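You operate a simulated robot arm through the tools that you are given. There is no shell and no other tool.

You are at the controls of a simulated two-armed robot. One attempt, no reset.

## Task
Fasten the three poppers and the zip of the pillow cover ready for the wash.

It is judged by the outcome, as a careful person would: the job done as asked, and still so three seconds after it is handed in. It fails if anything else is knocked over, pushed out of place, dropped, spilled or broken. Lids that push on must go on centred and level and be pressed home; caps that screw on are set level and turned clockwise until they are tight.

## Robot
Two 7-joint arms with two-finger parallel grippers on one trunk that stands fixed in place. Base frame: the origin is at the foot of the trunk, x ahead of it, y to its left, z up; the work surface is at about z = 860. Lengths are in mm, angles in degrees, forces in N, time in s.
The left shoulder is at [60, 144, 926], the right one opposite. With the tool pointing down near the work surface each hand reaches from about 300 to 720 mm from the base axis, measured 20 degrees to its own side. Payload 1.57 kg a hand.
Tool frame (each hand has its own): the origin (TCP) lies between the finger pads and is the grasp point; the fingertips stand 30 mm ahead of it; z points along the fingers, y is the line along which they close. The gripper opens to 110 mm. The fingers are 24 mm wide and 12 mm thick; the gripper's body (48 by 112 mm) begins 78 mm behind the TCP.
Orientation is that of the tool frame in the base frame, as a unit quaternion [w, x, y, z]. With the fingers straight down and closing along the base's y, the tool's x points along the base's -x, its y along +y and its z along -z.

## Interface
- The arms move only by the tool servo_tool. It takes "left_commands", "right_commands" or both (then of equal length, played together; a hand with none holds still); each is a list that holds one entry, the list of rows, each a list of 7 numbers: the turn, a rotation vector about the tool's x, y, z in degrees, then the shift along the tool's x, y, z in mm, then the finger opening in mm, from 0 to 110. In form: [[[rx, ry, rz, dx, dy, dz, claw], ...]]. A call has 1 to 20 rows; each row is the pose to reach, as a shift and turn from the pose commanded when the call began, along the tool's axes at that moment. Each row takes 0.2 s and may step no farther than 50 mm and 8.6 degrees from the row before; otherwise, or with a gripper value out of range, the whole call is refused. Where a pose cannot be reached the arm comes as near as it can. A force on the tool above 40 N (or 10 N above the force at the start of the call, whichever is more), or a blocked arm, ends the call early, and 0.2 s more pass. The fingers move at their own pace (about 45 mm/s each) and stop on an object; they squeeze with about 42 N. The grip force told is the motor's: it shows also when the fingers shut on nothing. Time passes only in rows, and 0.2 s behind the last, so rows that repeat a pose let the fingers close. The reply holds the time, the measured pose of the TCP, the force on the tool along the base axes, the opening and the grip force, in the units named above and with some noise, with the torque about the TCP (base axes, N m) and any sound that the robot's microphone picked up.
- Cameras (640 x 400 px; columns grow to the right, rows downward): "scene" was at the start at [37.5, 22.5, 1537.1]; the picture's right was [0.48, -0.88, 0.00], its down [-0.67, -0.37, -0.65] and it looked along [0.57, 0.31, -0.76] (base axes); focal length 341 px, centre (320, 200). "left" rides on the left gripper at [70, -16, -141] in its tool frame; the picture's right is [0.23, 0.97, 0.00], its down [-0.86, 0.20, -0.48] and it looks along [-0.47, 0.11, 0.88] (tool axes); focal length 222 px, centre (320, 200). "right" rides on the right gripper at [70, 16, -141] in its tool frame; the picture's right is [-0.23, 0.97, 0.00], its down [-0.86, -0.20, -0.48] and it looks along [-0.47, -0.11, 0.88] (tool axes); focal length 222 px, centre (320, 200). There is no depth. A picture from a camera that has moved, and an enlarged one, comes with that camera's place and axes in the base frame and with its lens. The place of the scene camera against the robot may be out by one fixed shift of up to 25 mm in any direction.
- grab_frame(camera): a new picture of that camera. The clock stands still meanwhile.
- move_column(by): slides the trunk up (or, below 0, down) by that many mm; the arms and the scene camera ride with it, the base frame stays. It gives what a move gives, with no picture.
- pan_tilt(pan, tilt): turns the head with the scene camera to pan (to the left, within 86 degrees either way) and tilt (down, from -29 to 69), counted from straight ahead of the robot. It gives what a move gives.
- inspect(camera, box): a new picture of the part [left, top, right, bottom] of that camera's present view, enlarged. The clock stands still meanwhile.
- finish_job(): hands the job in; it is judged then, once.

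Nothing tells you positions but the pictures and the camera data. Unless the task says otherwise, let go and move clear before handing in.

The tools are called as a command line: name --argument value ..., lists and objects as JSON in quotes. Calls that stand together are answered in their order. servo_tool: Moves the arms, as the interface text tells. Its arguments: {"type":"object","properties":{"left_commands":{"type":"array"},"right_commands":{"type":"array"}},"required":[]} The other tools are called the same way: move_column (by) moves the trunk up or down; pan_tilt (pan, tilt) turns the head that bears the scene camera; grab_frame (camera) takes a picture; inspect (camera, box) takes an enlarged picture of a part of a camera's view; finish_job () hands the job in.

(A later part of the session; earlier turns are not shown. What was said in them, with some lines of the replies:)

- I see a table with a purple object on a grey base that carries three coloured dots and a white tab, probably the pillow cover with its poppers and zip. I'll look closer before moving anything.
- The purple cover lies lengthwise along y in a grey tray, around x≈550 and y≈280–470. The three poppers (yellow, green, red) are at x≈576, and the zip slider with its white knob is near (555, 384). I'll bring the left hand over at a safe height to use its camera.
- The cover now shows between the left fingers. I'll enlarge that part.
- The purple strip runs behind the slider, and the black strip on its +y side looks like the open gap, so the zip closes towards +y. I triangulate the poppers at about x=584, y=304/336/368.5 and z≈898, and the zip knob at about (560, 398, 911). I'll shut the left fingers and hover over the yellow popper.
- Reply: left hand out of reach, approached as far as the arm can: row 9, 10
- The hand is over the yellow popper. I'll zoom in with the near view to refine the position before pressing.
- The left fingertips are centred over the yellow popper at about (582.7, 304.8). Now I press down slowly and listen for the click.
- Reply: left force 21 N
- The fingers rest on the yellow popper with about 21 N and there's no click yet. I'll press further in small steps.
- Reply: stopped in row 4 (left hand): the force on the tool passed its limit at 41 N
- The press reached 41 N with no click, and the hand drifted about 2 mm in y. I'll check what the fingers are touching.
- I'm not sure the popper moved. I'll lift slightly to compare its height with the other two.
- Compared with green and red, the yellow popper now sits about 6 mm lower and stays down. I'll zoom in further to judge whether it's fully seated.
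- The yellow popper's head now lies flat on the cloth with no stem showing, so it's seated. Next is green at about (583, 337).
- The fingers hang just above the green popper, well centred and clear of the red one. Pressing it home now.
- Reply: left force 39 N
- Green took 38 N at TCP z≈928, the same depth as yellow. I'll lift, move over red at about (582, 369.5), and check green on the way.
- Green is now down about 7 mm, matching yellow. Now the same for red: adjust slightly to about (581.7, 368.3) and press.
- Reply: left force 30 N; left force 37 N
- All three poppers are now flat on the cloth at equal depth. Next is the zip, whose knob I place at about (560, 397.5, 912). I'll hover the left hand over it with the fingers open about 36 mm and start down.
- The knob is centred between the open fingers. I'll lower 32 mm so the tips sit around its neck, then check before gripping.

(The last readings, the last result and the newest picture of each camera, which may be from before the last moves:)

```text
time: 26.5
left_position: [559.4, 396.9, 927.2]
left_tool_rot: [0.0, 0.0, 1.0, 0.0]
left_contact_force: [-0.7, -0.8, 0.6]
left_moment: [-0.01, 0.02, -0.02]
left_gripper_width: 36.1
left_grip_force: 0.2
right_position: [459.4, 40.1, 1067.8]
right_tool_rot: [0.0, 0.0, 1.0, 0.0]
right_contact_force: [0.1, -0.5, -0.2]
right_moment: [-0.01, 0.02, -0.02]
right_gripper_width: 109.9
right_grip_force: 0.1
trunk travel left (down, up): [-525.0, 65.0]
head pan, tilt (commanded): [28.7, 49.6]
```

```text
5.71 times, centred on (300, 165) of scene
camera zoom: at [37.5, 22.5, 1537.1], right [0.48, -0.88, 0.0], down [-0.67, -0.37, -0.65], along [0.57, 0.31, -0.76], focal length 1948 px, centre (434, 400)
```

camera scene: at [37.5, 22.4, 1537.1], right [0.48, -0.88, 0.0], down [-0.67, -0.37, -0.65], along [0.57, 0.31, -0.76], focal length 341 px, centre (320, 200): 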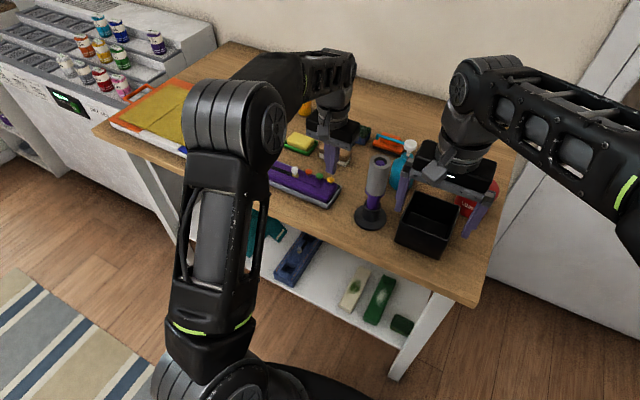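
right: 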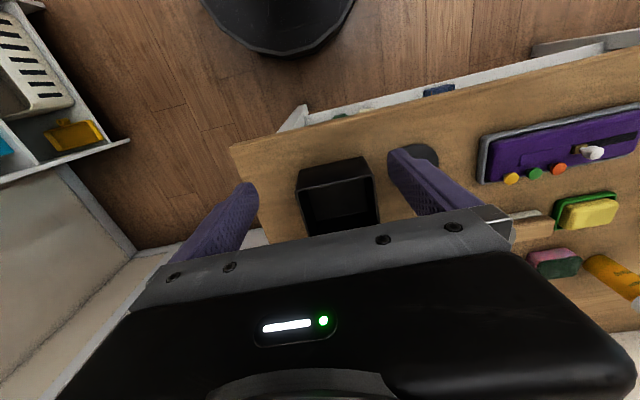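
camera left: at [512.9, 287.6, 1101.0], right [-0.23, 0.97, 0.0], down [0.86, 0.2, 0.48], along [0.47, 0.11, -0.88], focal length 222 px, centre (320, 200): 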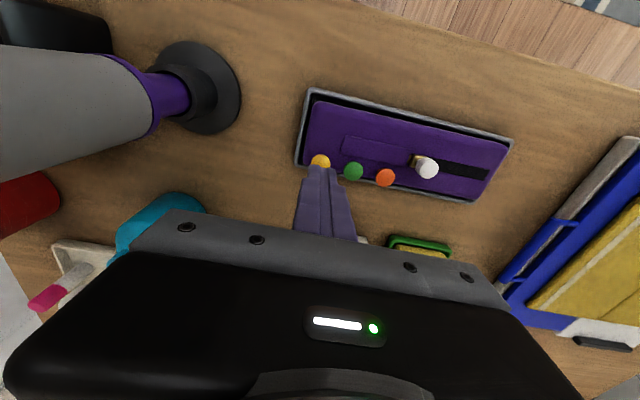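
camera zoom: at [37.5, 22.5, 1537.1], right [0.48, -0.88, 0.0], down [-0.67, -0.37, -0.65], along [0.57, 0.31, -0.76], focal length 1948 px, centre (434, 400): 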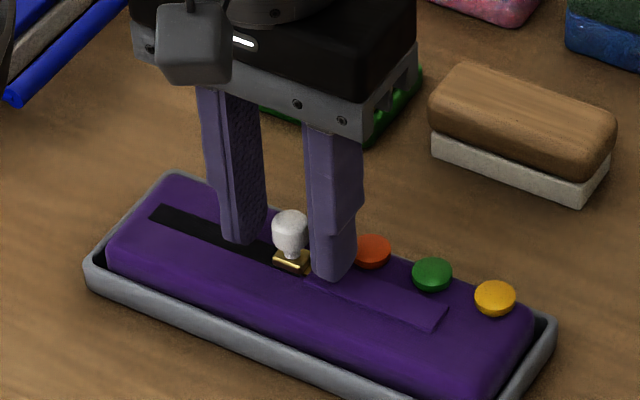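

The fingertips straddle the white knob just above the cloth, clear of the red popper. Closing on the knob now.

servo_tool --left_commands '[[[0, 0, 0, 0, 0, 0, 28], [0, 0, 0, 0, 0, 0, 22], [0, 0, 0, 0, 0, 0, 16], [0, 0, 0, 0, 0, 0, 10], [0, 0, 0, 0, 0, 0, 6], [0, 0, 0, 0, 0, 0, 6]]]'

inspect --camera "left" --box '[240, 100, 440, 220]'

```text
time: 27.9
left_position: [558.0, 396.9, 927.6]
left_tool_rot: [0.0, 0.0, 1.0, 0.0]
left_contact_force: [-0.2, -0.2, 0.8]
left_moment: [-0.01, -0.02, 0.01]
left_gripper_width: 15.6
left_grip_force: 31.1
right_position: [459.6, 39.8, 1065.0]
right_tool_rot: [0.0, 0.0, 1.0, 0.0]
right_contact_force: [-0.2, 0.2, 0.6]
right_moment: [0.01, -0.01, 0.03]
right_gripper_width: 110.1
right_grip_force: 0.1
trunk travel left (down, up): [-525.0, 65.0]
head pan, tilt (commanded): [28.7, 49.6]
```

```text
3.20 times, centred on (340, 160) of left
camera zoom: at [489.3, 381.5, 1068.2], right [-0.23, 0.97, 0.0], down [0.86, 0.2, 0.48], along [0.47, 0.11, -0.88], focal length 711 px, centre (256, 328)
```

zoom: 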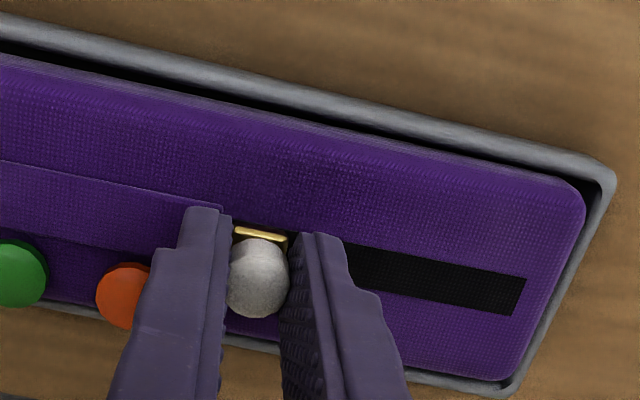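

The knob is held at 15.6 mm with no side load. I'll draw it a little way towards +y and check the force and what moves.

servo_tool --left_commands '[[[0, 0, 0, 0, 1, 0, 6], [0, 0, 0, 0.1, 3, 0, 6], [0, 0, 0, 0.15, 5, 0, 6], [0, 0, 0, 0.2, 7, 0, 6], [0, 0, 0, 0.3, 10, 0, 6], [0, 0, 0, 0.3, 10, 0, 6]]]'

inspect --camera "left" --box '[240, 100, 440, 220]'

inspect --camera "right" --box '[460, 80, 640, 205]'

inspect --camera "scene" --box '[250, 130, 350, 200]'

```text
time: 29.3
left_position: [558.4, 407.4, 927.1]
left_tool_rot: [0.0, 0.001, 1.0, 0.0]
left_contact_force: [-0.4, -1.3, 0.2]
left_moment: [0.01, 0.08, -0.01]
left_gripper_width: 15.9
left_grip_force: 31.1
right_position: [459.7, 39.6, 1067.4]
right_tool_rot: [0.0, 0.0, 1.0, 0.0]
right_contact_force: [0.3, 0.6, -0.4]
right_moment: [0.01, -0.01, 0.0]
right_gripper_width: 109.8
right_grip_force: 0.0
trunk travel left (down, up): [-525.0, 65.0]
head pan, tilt (commanded): [28.7, 49.6]
```

```text
3.20 times, centred on (340, 160) of left
camera zoom: at [489.5, 391.6, 1068.1], right [-0.23, 0.97, 0.0], down [0.86, 0.2, 0.48], along [0.47, 0.11, -0.88], focal length 711 px, centre (256, 328)
```

zoom: 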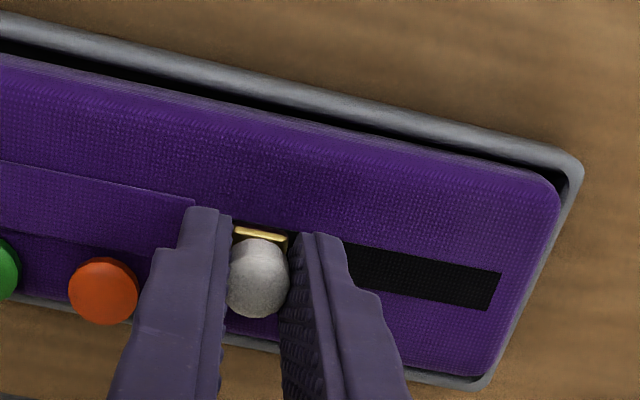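

```text
3.20 times, centred on (550, 142) of right
camera zoom: at [388.9, 55.2, 1208.5], right [0.23, 0.97, 0.0], down [0.86, -0.2, 0.48], along [0.47, -0.11, -0.88], focal length 711 px, centre (-416, 384)
```

zoom: 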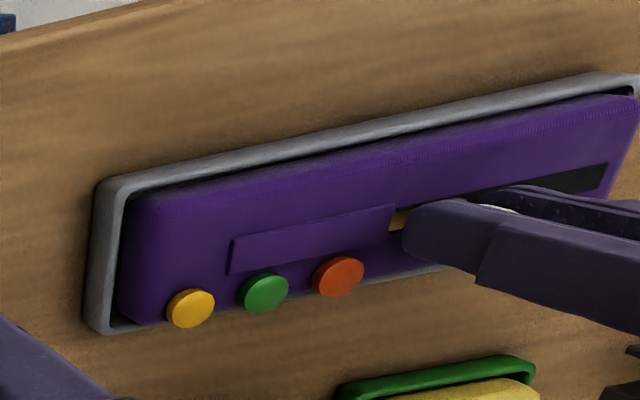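

```text
5.71 times, centred on (300, 165) of scene
camera zoom: at [37.5, 22.3, 1537.1], right [0.48, -0.88, 0.0], down [-0.67, -0.37, -0.65], along [0.57, 0.31, -0.76], focal length 1948 px, centre (434, 400)
```

zoom: 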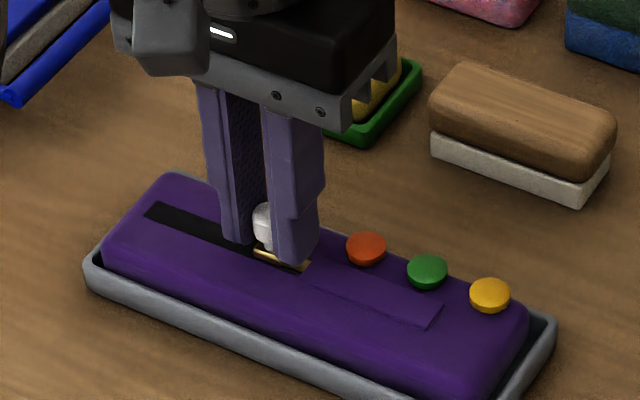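

The slider moved 10 mm and gold closed teeth show behind it, so +y is the closing direction. The cover itself slid about 3 mm inside its tray, so I'll add a light downward push to steady it while drawing on.

servo_tool --left_commands '[[[0, 0, 0, 0, 0, 0.6, 6], [0, 0, 0, 0, 0, 1.2, 6], [0, 0, 0, 0.05, 1.5, 1.2, 6], [0, 0, 0, 0.1, 3, 1.2, 6], [0, 0, 0, 0.15, 5, 1.2, 6], [0, 0, 0, 0.2, 7, 1.2, 6], [0, 0, 0, 0.3, 9, 1.2, 6], [0, 0, 0, 0.35, 11, 1.2, 6], [0, 0, 0, 0.4, 13, 1.2, 6], [0, 0, 0, 0.45, 15, 1.2, 6]]]'

inspect --camera "left" --box '[240, 100, 440, 220]'

inspect --camera "right" --box '[460, 80, 640, 205]'

inspect --camera "scene" --box '[250, 130, 350, 200]'

```text
time: 31.5
left_position: [558.5, 421.0, 927.9]
left_tool_rot: [0.001, 0.0, 1.0, 0.001]
left_contact_force: [4.6, -1.3, 19.4]
left_moment: [-0.05, 0.03, -0.03]
left_gripper_width: 15.5
left_grip_force: 30.8
right_position: [458.4, 38.0, 1068.3]
right_tool_rot: [-0.001, 0.001, 1.0, 0.001]
right_contact_force: [0.1, 0.8, 0.0]
right_moment: [0.01, -0.01, 0.0]
right_gripper_width: 109.8
right_grip_force: 0.0
trunk travel left (down, up): [-525.0, 65.0]
head pan, tilt (commanded): [28.7, 49.6]
```

```text
3.20 times, centred on (340, 160) of left
camera zoom: at [488.7, 405.8, 1067.7], right [-0.23, 0.97, 0.0], down [0.85, 0.2, 0.48], along [0.47, 0.11, -0.88], focal length 711 px, centre (256, 328)
```

zoom: 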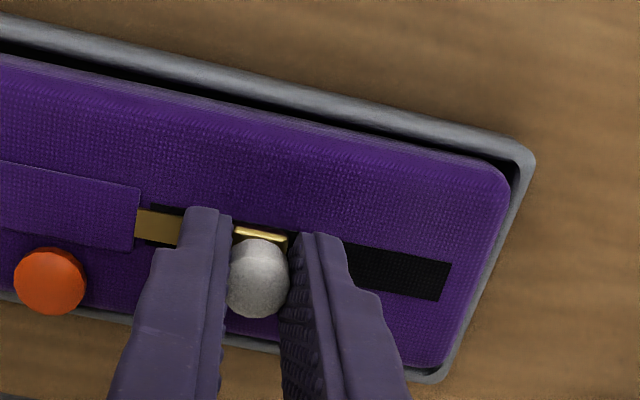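

```text
3.20 times, centred on (550, 142) of right
camera zoom: at [388.2, 54.2, 1208.9], right [0.23, 0.97, 0.0], down [0.85, -0.2, 0.48], along [0.47, -0.11, -0.88], focal length 711 px, centre (-416, 384)
```

zoom: 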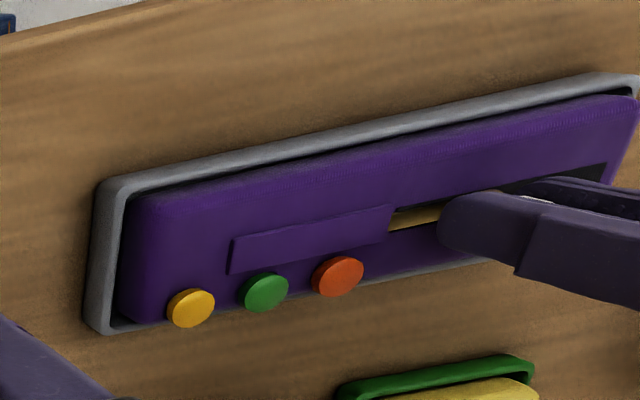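

```text
5.71 times, centred on (300, 165) of scene
camera zoom: at [36.5, 21.1, 1537.3], right [0.48, -0.88, 0.0], down [-0.67, -0.37, -0.65], along [0.57, 0.31, -0.76], focal length 1948 px, centre (434, 400)
```

zoom: 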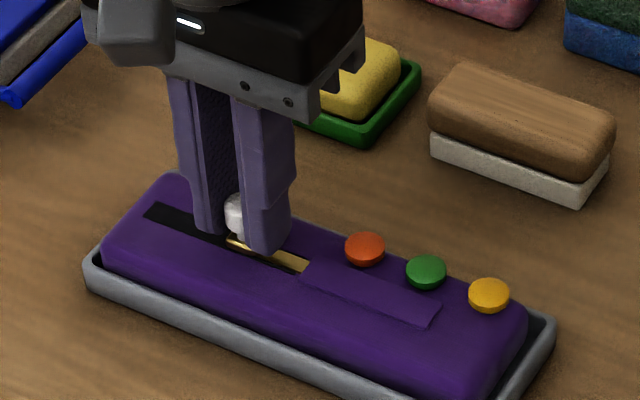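

The cover stays put now and the gold teeth close up behind the slider. The gap ends near y≈476, so I'll draw another 33 mm and check again before the end.

servo_tool --left_commands '[[[0, 0, 0, 0, 2, -0.4, 6], [0, 0, 0, 0.1, 4, -0.4, 6], [0, 0, 0, 0.15, 6, -0.4, 6], [0, 0, 0, 0.2, 8, -0.4, 6], [0, 0, 0, 0.25, 10, -0.4, 6], [0, 0, 0, 0.3, 12, -0.4, 6], [0, 0, 0, 0.4, 14, -0.4, 6], [0, 0, 0, 0.5, 17, -0.4, 6], [0, 0, 0, 0.6, 20, -0.4, 6], [0, 0, 0, 0.7, 23, -0.4, 6], [0, 0, 0, 0.8, 26, -0.4, 6], [0, 0, 0, 0.9, 29, -0.4, 6], [0, 0, 0, 0.95, 31, -0.4, 6], [0, 0, 0, 1, 33, -0.4, 6]]]'

inspect --camera "left" --box '[240, 100, 440, 220]'

inspect --camera "right" --box '[460, 80, 640, 205]'

inspect --camera "scene" --box '[250, 130, 350, 200]'

```text
time: 34.5
left_position: [558.6, 455.2, 927.8]
left_tool_rot: [0.001, 0.0, 1.0, 0.0]
left_contact_force: [5.9, -1.5, 7.9]
left_moment: [0.0, -0.11, 0.0]
left_gripper_width: 15.7
left_grip_force: 31.9
right_position: [460.2, 39.3, 1066.0]
right_tool_rot: [-0.001, 0.0, 1.0, 0.0]
right_contact_force: [0.4, 0.2, 0.1]
right_moment: [0.02, 0.01, -0.02]
right_gripper_width: 110.0
right_grip_force: 0.1
trunk travel left (down, up): [-525.0, 65.0]
head pan, tilt (commanded): [28.7, 49.6]
```

```text
3.20 times, centred on (340, 160) of left
camera zoom: at [488.0, 439.4, 1067.7], right [-0.23, 0.97, 0.0], down [0.85, 0.2, 0.48], along [0.47, 0.11, -0.88], focal length 711 px, centre (256, 328)
```

zoom: 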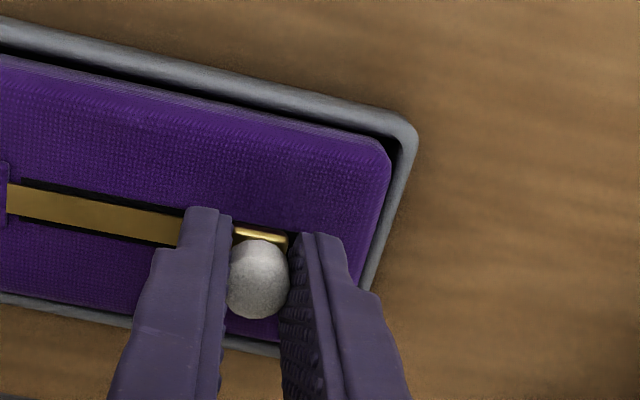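

```text
3.20 times, centred on (550, 142) of right
camera zoom: at [389.0, 54.7, 1208.5], right [0.23, 0.97, 0.0], down [0.86, -0.2, 0.48], along [0.47, -0.11, -0.88], focal length 711 px, centre (-416, 384)
```

zoom: 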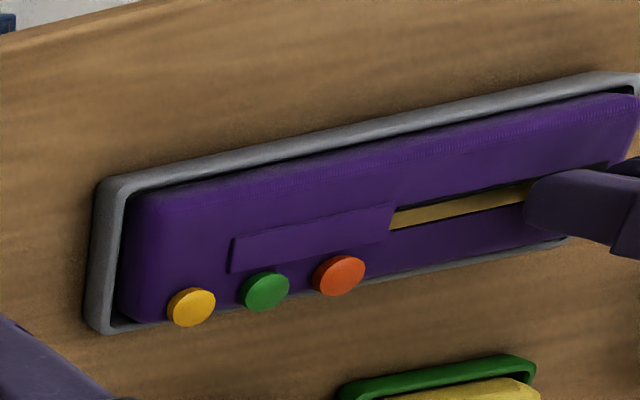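

```text
5.71 times, centred on (300, 165) of scene
camera zoom: at [37.6, 21.8, 1537.1], right [0.48, -0.88, 0.0], down [-0.67, -0.37, -0.65], along [0.57, 0.31, -0.76], focal length 1948 px, centre (434, 400)
```

zoom: 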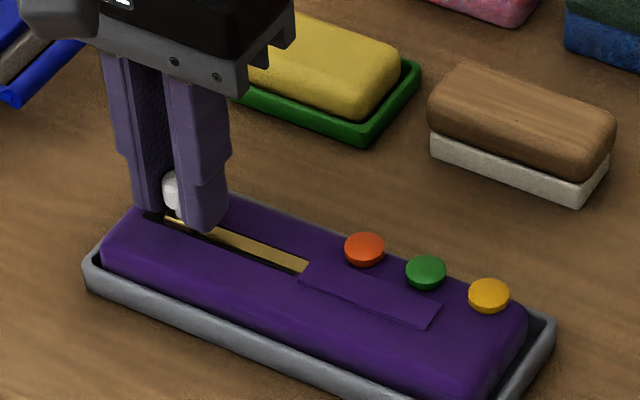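

The slider is at y≈455 and the cover hasn't moved. There's about 6 N of side load in x, so I'll ease the path 1 mm back to +x and go on gently for the last stretch.

servo_tool --left_commands '[[[0, 0, 0, -0.6, 1, 0, 6], [0, 0, 0, -1, 2.5, -0.2, 6], [0, 0, 0, -1, 4, -0.2, 6], [0, 0, 0, -1, 5.5, -0.2, 6], [0, 0, 0, -1, 7, -0.2, 6], [0, 0, 0, -0.9, 8, -0.2, 6], [0, 0, 0, -0.9, 9, -0.2, 6], [0, 0, 0, -0.9, 10, -0.2, 6]]]'

inspect --camera "left" --box '[240, 100, 440, 220]'

inspect --camera "right" --box '[460, 80, 640, 205]'

inspect --camera "scene" --box '[250, 130, 350, 200]'

```text
time: 36.3
left_position: [558.0, 464.6, 928.5]
left_tool_rot: [-0.001, 0.0, 1.0, 0.0]
left_contact_force: [-5.1, -1.6, 2.9]
left_moment: [-0.03, 0.14, -0.01]
left_gripper_width: 15.4
left_grip_force: 31.8
right_position: [459.0, 39.6, 1066.7]
right_tool_rot: [0.0, 0.0, 1.0, 0.0]
right_contact_force: [0.4, 1.1, 0.4]
right_moment: [0.01, 0.0, 0.03]
right_gripper_width: 109.8
right_grip_force: 0.1
trunk travel left (down, up): [-525.0, 65.0]
head pan, tilt (commanded): [28.7, 49.6]
```

```text
3.20 times, centred on (340, 160) of left
camera zoom: at [488.3, 449.8, 1067.8], right [-0.23, 0.97, 0.0], down [0.86, 0.2, 0.48], along [0.46, 0.11, -0.88], focal length 711 px, centre (256, 328)
```

zoom: 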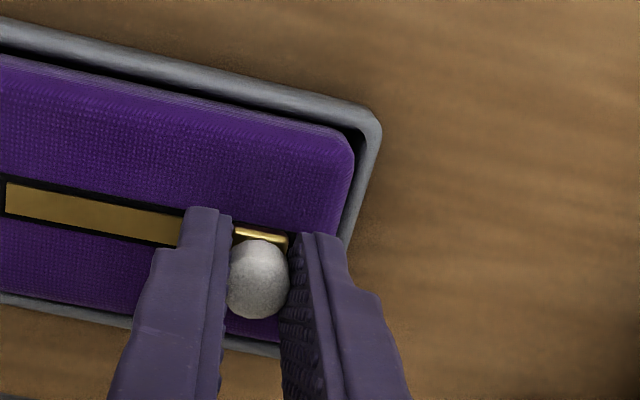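

```text
3.20 times, centred on (550, 142) of right
camera zoom: at [388.2, 55.0, 1208.8], right [0.23, 0.97, 0.0], down [0.85, -0.2, 0.48], along [0.47, -0.11, -0.88], focal length 711 px, centre (-416, 384)
```

zoom: 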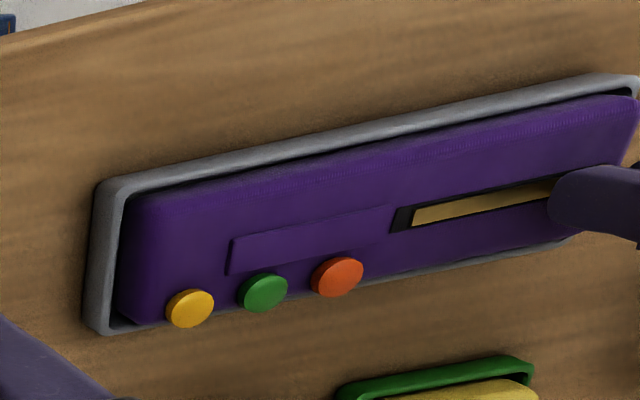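

```text
5.71 times, centred on (300, 165) of scene
camera zoom: at [36.6, 22.1, 1537.2], right [0.48, -0.88, 0.0], down [-0.67, -0.37, -0.65], along [0.57, 0.31, -0.76], focal length 1948 px, centre (434, 400)
```

zoom: 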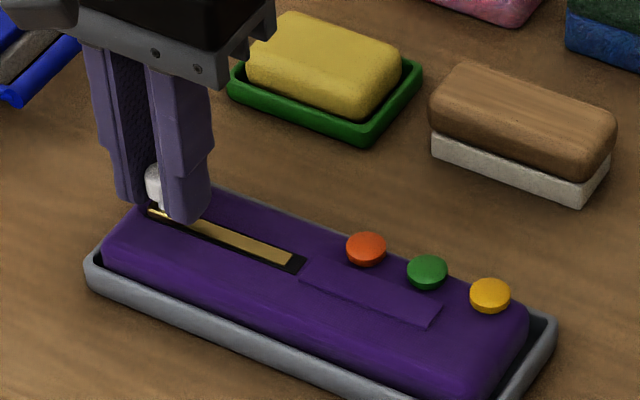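

The slider is at y≈465 with only 1.6 N along the pull, so it hasn't reached its stop. I'll centre the x load and keep going in short steps.

servo_tool --left_commands '[[[0, 0, 0, 0.4, 0, 0.3, 6], [0, 0, 0, 0.5, 1, 0.5, 6], [0, 0, 0, 0.5, 2, 0.5, 6], [0, 0, 0, 0.5, 3, 0.5, 6], [0, 0, 0, 0.5, 3, 0.5, 6]]]'

inspect --camera "right" --box '[460, 80, 640, 205]'

inspect --camera "left" --box '[240, 100, 440, 220]'

```text
time: 37.5
left_position: [557.7, 465.7, 928.2]
left_tool_rot: [0.0, 0.001, 1.0, 0.0]
left_contact_force: [-4.9, -11.1, 2.2]
left_moment: [-0.37, 0.23, -0.08]
left_gripper_width: 15.8
left_grip_force: 31.5
right_position: [458.3, 36.3, 1067.1]
right_tool_rot: [0.0, 0.0, 1.0, 0.001]
right_contact_force: [-0.2, 0.1, 0.2]
right_moment: [0.01, 0.0, -0.03]
right_gripper_width: 110.1
right_grip_force: 0.0
trunk travel left (down, up): [-525.0, 65.0]
head pan, tilt (commanded): [28.7, 49.6]
```

```text
3.20 times, centred on (550, 142) of right
camera zoom: at [388.3, 53.9, 1208.8], right [0.23, 0.97, 0.0], down [0.85, -0.2, 0.48], along [0.47, -0.11, -0.88], focal length 711 px, centre (-416, 384)
```

zoom: 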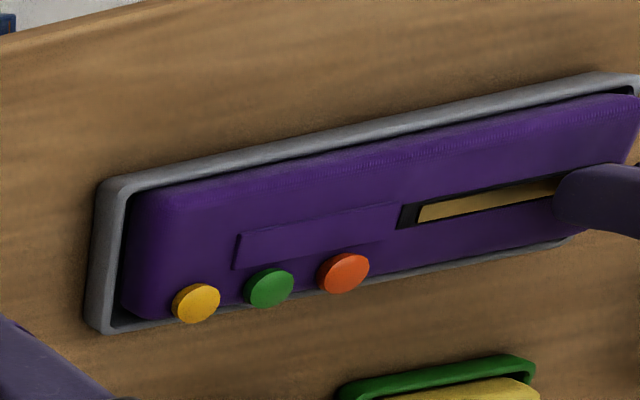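

```text
3.20 times, centred on (340, 160) of left
camera zoom: at [488.1, 451.0, 1067.9], right [-0.23, 0.97, 0.0], down [0.86, 0.2, 0.48], along [0.47, 0.11, -0.88], focal length 711 px, centre (256, 328)
```

zoom: 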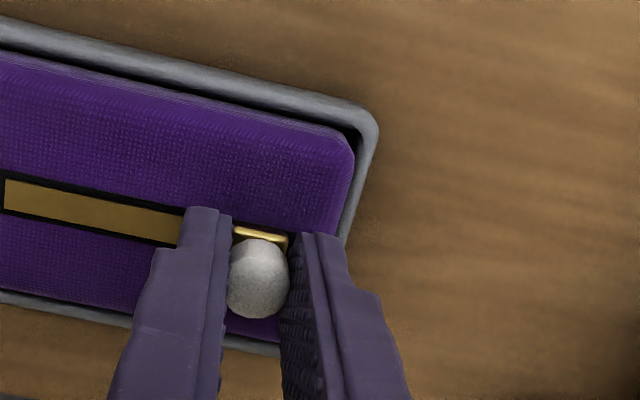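

The pull rose to 11 N with the slider no longer advancing relative to the cover, so it's at its end stop. The cover was nudged about 2 mm within the tray. I'll ease off 1 mm, open the fingers and rise clear to look.

servo_tool --left_commands '[[[0, 0, 0, 0, -0.6, 0, 6], [0, 0, 0, 0, -1, 0, 10], [0, 0, 0, 0, -1, 0, 20], [0, 0, 0, 0, -1, 0, 36], [0, 0, 0, 0, -1, 0, 36], [0, 0, 0, 0, -1, 0, 36], [0, 0, 0, 0, -1, -8, 36], [0, 0, 0, 0, -1, -18, 36], [0, 0, 0, 0, -1, -30, 36], [0, 0, 0, 0, -1, -45, 36], [0, 0, 0, 0, -1, -60, 36], [0, 0, 0, 0, -1, -75, 36], [0, 0, 0, 0, -1, -75, 36]]]'

inspect --camera "left" --box '[180, 90, 420, 230]'

inspect --camera "right" --box '[460, 80, 640, 205]'

inspect --camera "scene" --box '[250, 130, 350, 200]'

```text
time: 40.3
left_position: [556.2, 465.7, 1000.9]
left_tool_rot: [0.001, 0.0, 1.0, 0.0]
left_contact_force: [0.3, 0.1, -0.3]
left_moment: [0.01, -0.02, 0.02]
left_gripper_width: 36.2
left_grip_force: 0.2
right_position: [461.4, 38.6, 1067.1]
right_tool_rot: [0.0, 0.0, 1.0, -0.001]
right_contact_force: [-0.9, -0.3, -0.9]
right_moment: [-0.01, 0.02, -0.03]
right_gripper_width: 110.2
right_grip_force: 0.0
trunk travel left (down, up): [-525.0, 65.0]
head pan, tilt (commanded): [28.7, 49.6]
```

```text
2.67 times, centred on (300, 160) of left
camera zoom: at [487.4, 451.0, 1142.2], right [-0.23, 0.97, 0.0], down [0.86, 0.2, 0.48], along [0.47, 0.11, -0.88], focal length 592 px, centre (373, 307)
```

zoom: 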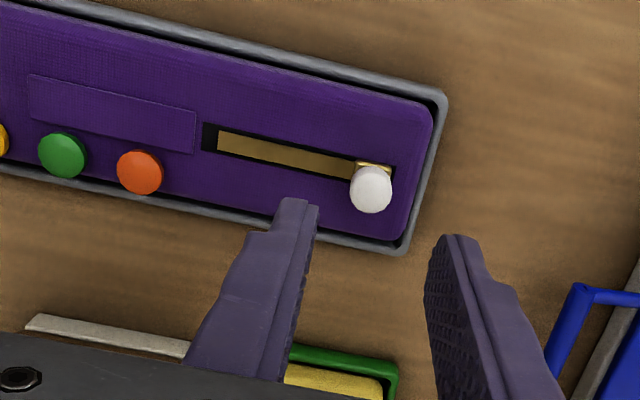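

```text
3.20 times, centred on (550, 142) of right
camera zoom: at [389.0, 55.4, 1208.4], right [0.23, 0.97, 0.0], down [0.86, -0.2, 0.48], along [0.47, -0.11, -0.88], focal length 711 px, centre (-416, 384)
```

zoom: 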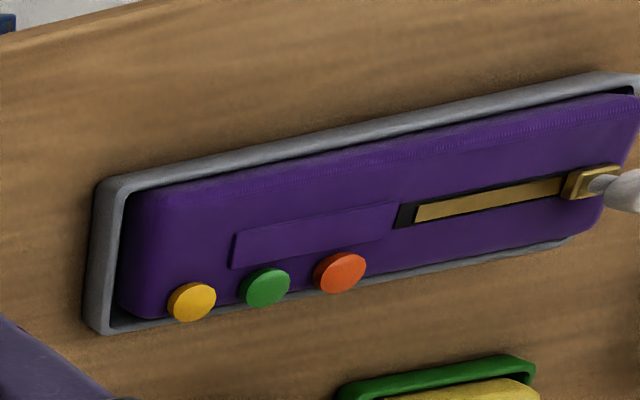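

```text
5.71 times, centred on (300, 165) of scene
camera zoom: at [37.6, 22.6, 1537.1], right [0.48, -0.88, 0.0], down [-0.67, -0.37, -0.65], along [0.57, 0.31, -0.76], focal length 1948 px, centre (434, 400)
```

zoom: 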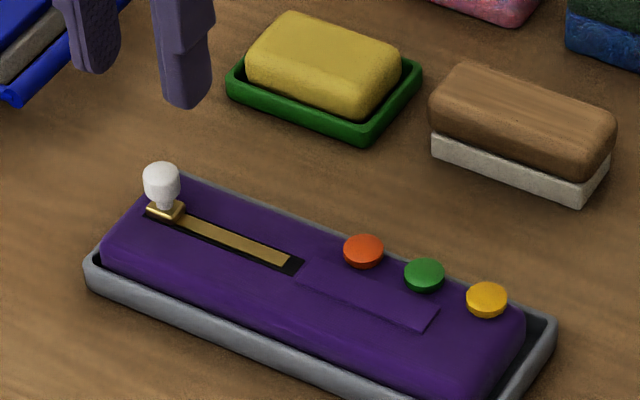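

The slider now stands at the far end of the slit with gold teeth behind it. I'll zoom in on both the slider and the poppers.

inspect --camera "left" --box '[250, 110, 350, 180]'

inspect --camera "scene" --box '[260, 150, 310, 185]'

inspect --camera "right" --box '[500, 130, 590, 190]'

inspect --camera "scene" --box '[300, 160, 350, 195]'

```text
5.71 times, centred on (300, 145) of left
camera zoom: at [487.4, 451.0, 1142.2], right [-0.23, 0.97, 0.0], down [0.86, 0.2, 0.48], along [0.47, 0.11, -0.88], focal length 1269 px, centre (434, 514)
```

zoom: 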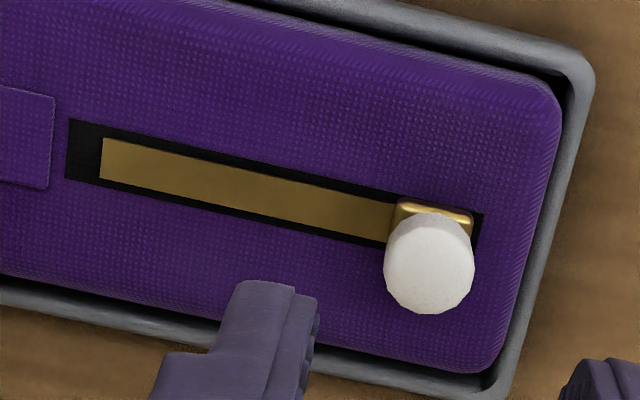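

```text
11.43 times, centred on (285, 168) of scene
camera zoom: at [37.6, 22.6, 1537.1], right [0.48, -0.88, 0.0], down [-0.67, -0.37, -0.65], along [0.57, 0.31, -0.76], focal length 3896 px, centre (720, 571)
```

zoom: 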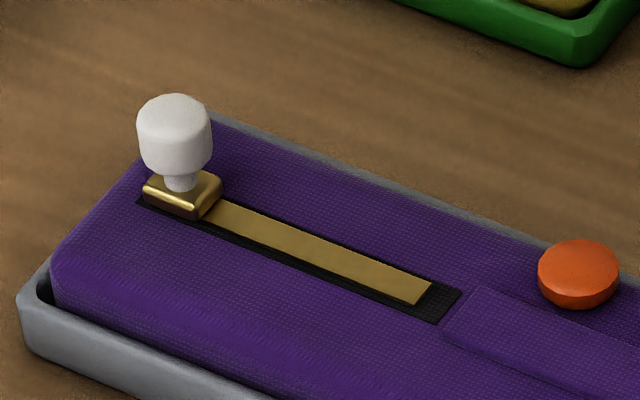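

```text
6.67 times, centred on (545, 160) of right
camera zoom: at [389.0, 55.4, 1208.4], right [0.23, 0.97, 0.0], down [0.86, -0.2, 0.48], along [0.47, -0.11, -0.88], focal length 1481 px, centre (-1180, 467)
```

zoom: 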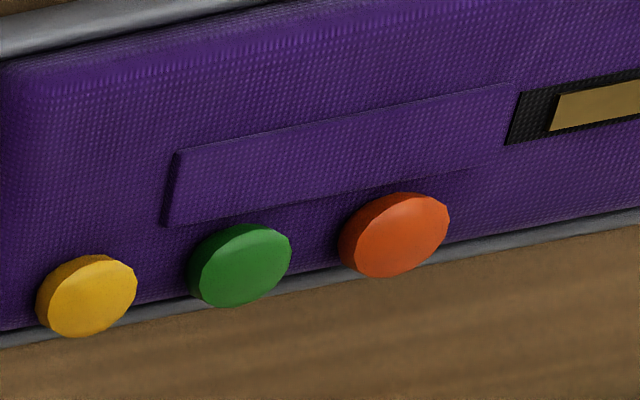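

```text
11.43 times, centred on (325, 178) of scene
camera zoom: at [37.6, 22.6, 1537.1], right [0.48, -0.88, 0.0], down [-0.67, -0.37, -0.65], along [0.57, 0.31, -0.76], focal length 3896 px, centre (263, 457)
```

zoom: 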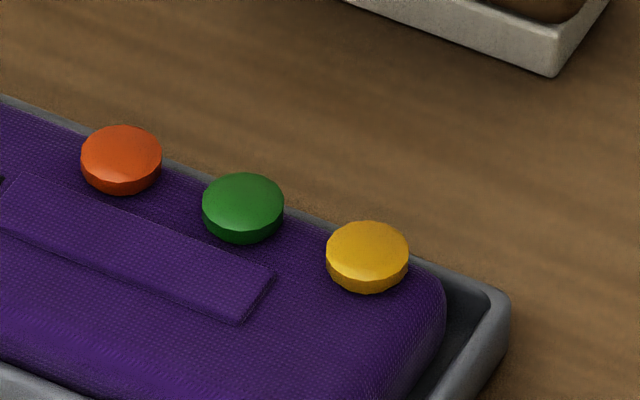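

The slider is at the end of the slit. Its gold bar is as long as the whole 65 mm of travel, and all three popper heads lie flat on the cloth. I'll raise the left hand, back it away, and check the whole scene.

servo_tool --left_commands '[[[0, 0, 0, 0, 0, -15, 36], [0, 0, 0, 0, 0, -30, 36], [0, 0, 0, 0, 0, -45, 50], [0, 0, 0, 0, 0, -60, 60], [0, 0, 0, 0, 0, -66, 60], [0, 0, 0, 20, 0, -66, 60], [0, 0, 0, 40, 0, -66, 60], [0, 0, 0, 60, 0, -66, 60], [0, 0, 0, 80, 0, -66, 60], [0, 0, 0, 100, 0, -66, 60], [0, 0, 0, 120, 0, -66, 60], [0, 0, 0, 140, 0, -66, 60], [0, 0, 0, 160, 0, -66, 60], [0, 0, 0, 180, 0, -66, 60], [0, 0, 0, 200, 0, -66, 60], [0, 0, 0, 220, 0, -66, 60], [0, 0, 0, 240, 0, -66, 60], [0, 0, 0, 240, 0, -66, 60]]]'

grab_frame --camera "scene"

inspect --camera "scene" --box '[240, 140, 360, 215]'

inspect --camera "right" --box '[460, 80, 640, 205]'

grab_frame --camera "left"

```text
time: 44.1
left_position: [316.9, 467.7, 1068.3]
left_tool_rot: [0.0, 0.0, 1.0, 0.0]
left_contact_force: [-0.6, -1.0, -1.4]
left_moment: [0.02, 0.02, 0.02]
left_gripper_width: 59.6
left_grip_force: 0.0
left hand out of reach, approached as far as the arm can: row 2, 3, 4, 5, 6, 7
right_position: [461.1, 39.2, 1066.8]
right_tool_rot: [-0.001, 0.0, 1.0, 0.0]
right_contact_force: [-0.2, -0.3, -0.1]
right_moment: [-0.01, 0.01, 0.0]
right_gripper_width: 110.1
right_grip_force: 0.1
trunk travel left (down, up): [-525.0, 65.0]
head pan, tilt (commanded): [28.7, 49.6]
```

```text
taken
camera scene: at [37.8, 22.6, 1537.1], right [0.48, -0.88, 0.0], down [-0.67, -0.37, -0.65], along [0.57, 0.31, -0.76], focal length 341 px, centre (320, 200)
```

scene: 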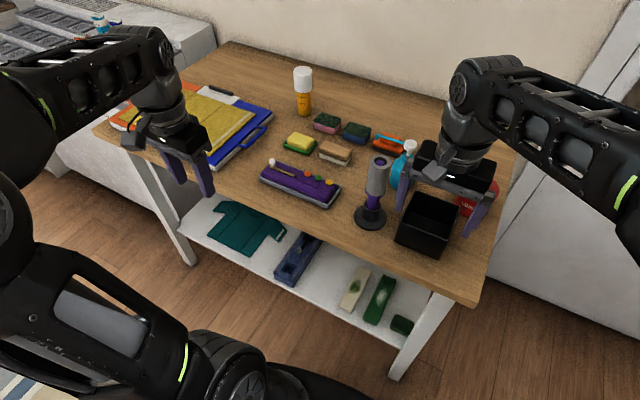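

```text
5.33 times, centred on (300, 178) of scene
camera zoom: at [37.8, 22.6, 1537.1], right [0.48, -0.88, 0.0], down [-0.67, -0.37, -0.65], along [0.57, 0.31, -0.76], focal length 1818 px, centre (427, 320)
```

zoom: 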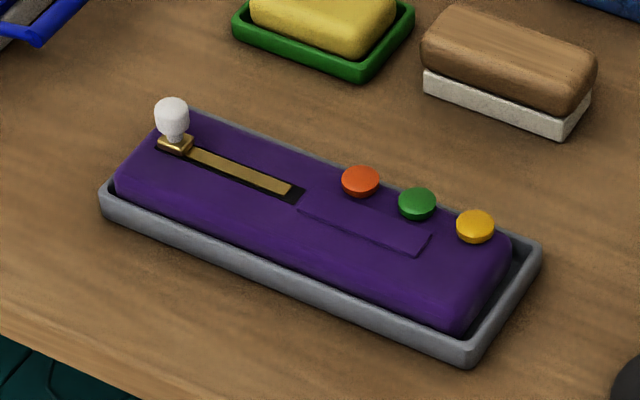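

```text
3.20 times, centred on (550, 142) of right
camera zoom: at [389.2, 55.3, 1208.4], right [0.23, 0.97, 0.0], down [0.86, -0.2, 0.48], along [0.47, -0.11, -0.88], focal length 711 px, centre (-416, 384)
```

zoom: 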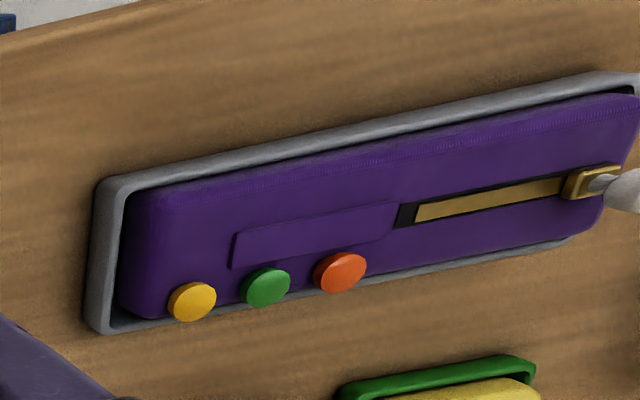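

```text
taken
camera left: at [248.0, 451.9, 1207.8], right [-0.23, 0.97, 0.0], down [0.86, 0.2, 0.48], along [0.47, 0.11, -0.88], focal length 222 px, centre (320, 200)
```

left: 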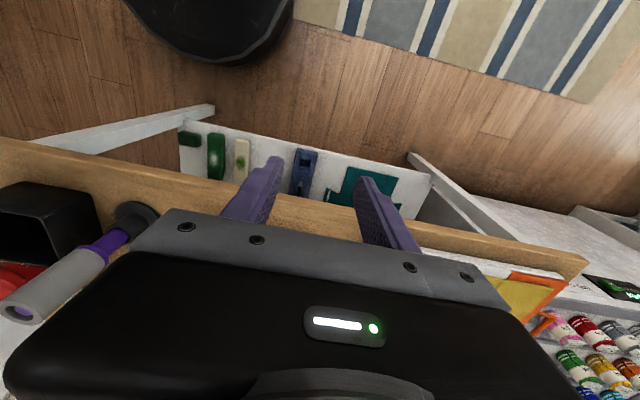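

All three poppers lie flat, and the zip slider is at its end stop with the gold teeth closed behind it. The tray and everything else on the table are where they started, and the hand is clear, so I'm handing in.

finish_job

```text
The job is handed in.
```

The pillow cover's three poppers and its zip are fastened, and I've handed the job in. I haven't seen the verdict.

- **Poppers:** I pressed yellow, green and red down about 7 mm each until they bottomed out, at 36–41 N. They stayed flat on the cloth, but the microphone picked up no click.
- **Zip:** I drew the slider about 65 mm to its end stop, and gold teeth now show along the slit behind it. A few millimetres of black still show at the start of the slit and just past the slider.
- **Surroundings:** The cover slid about 3 mm and turned slightly inside its tray while I pulled the zip. The tray and everything else on the table did not move, and the left hand was open and clear before I handed in.
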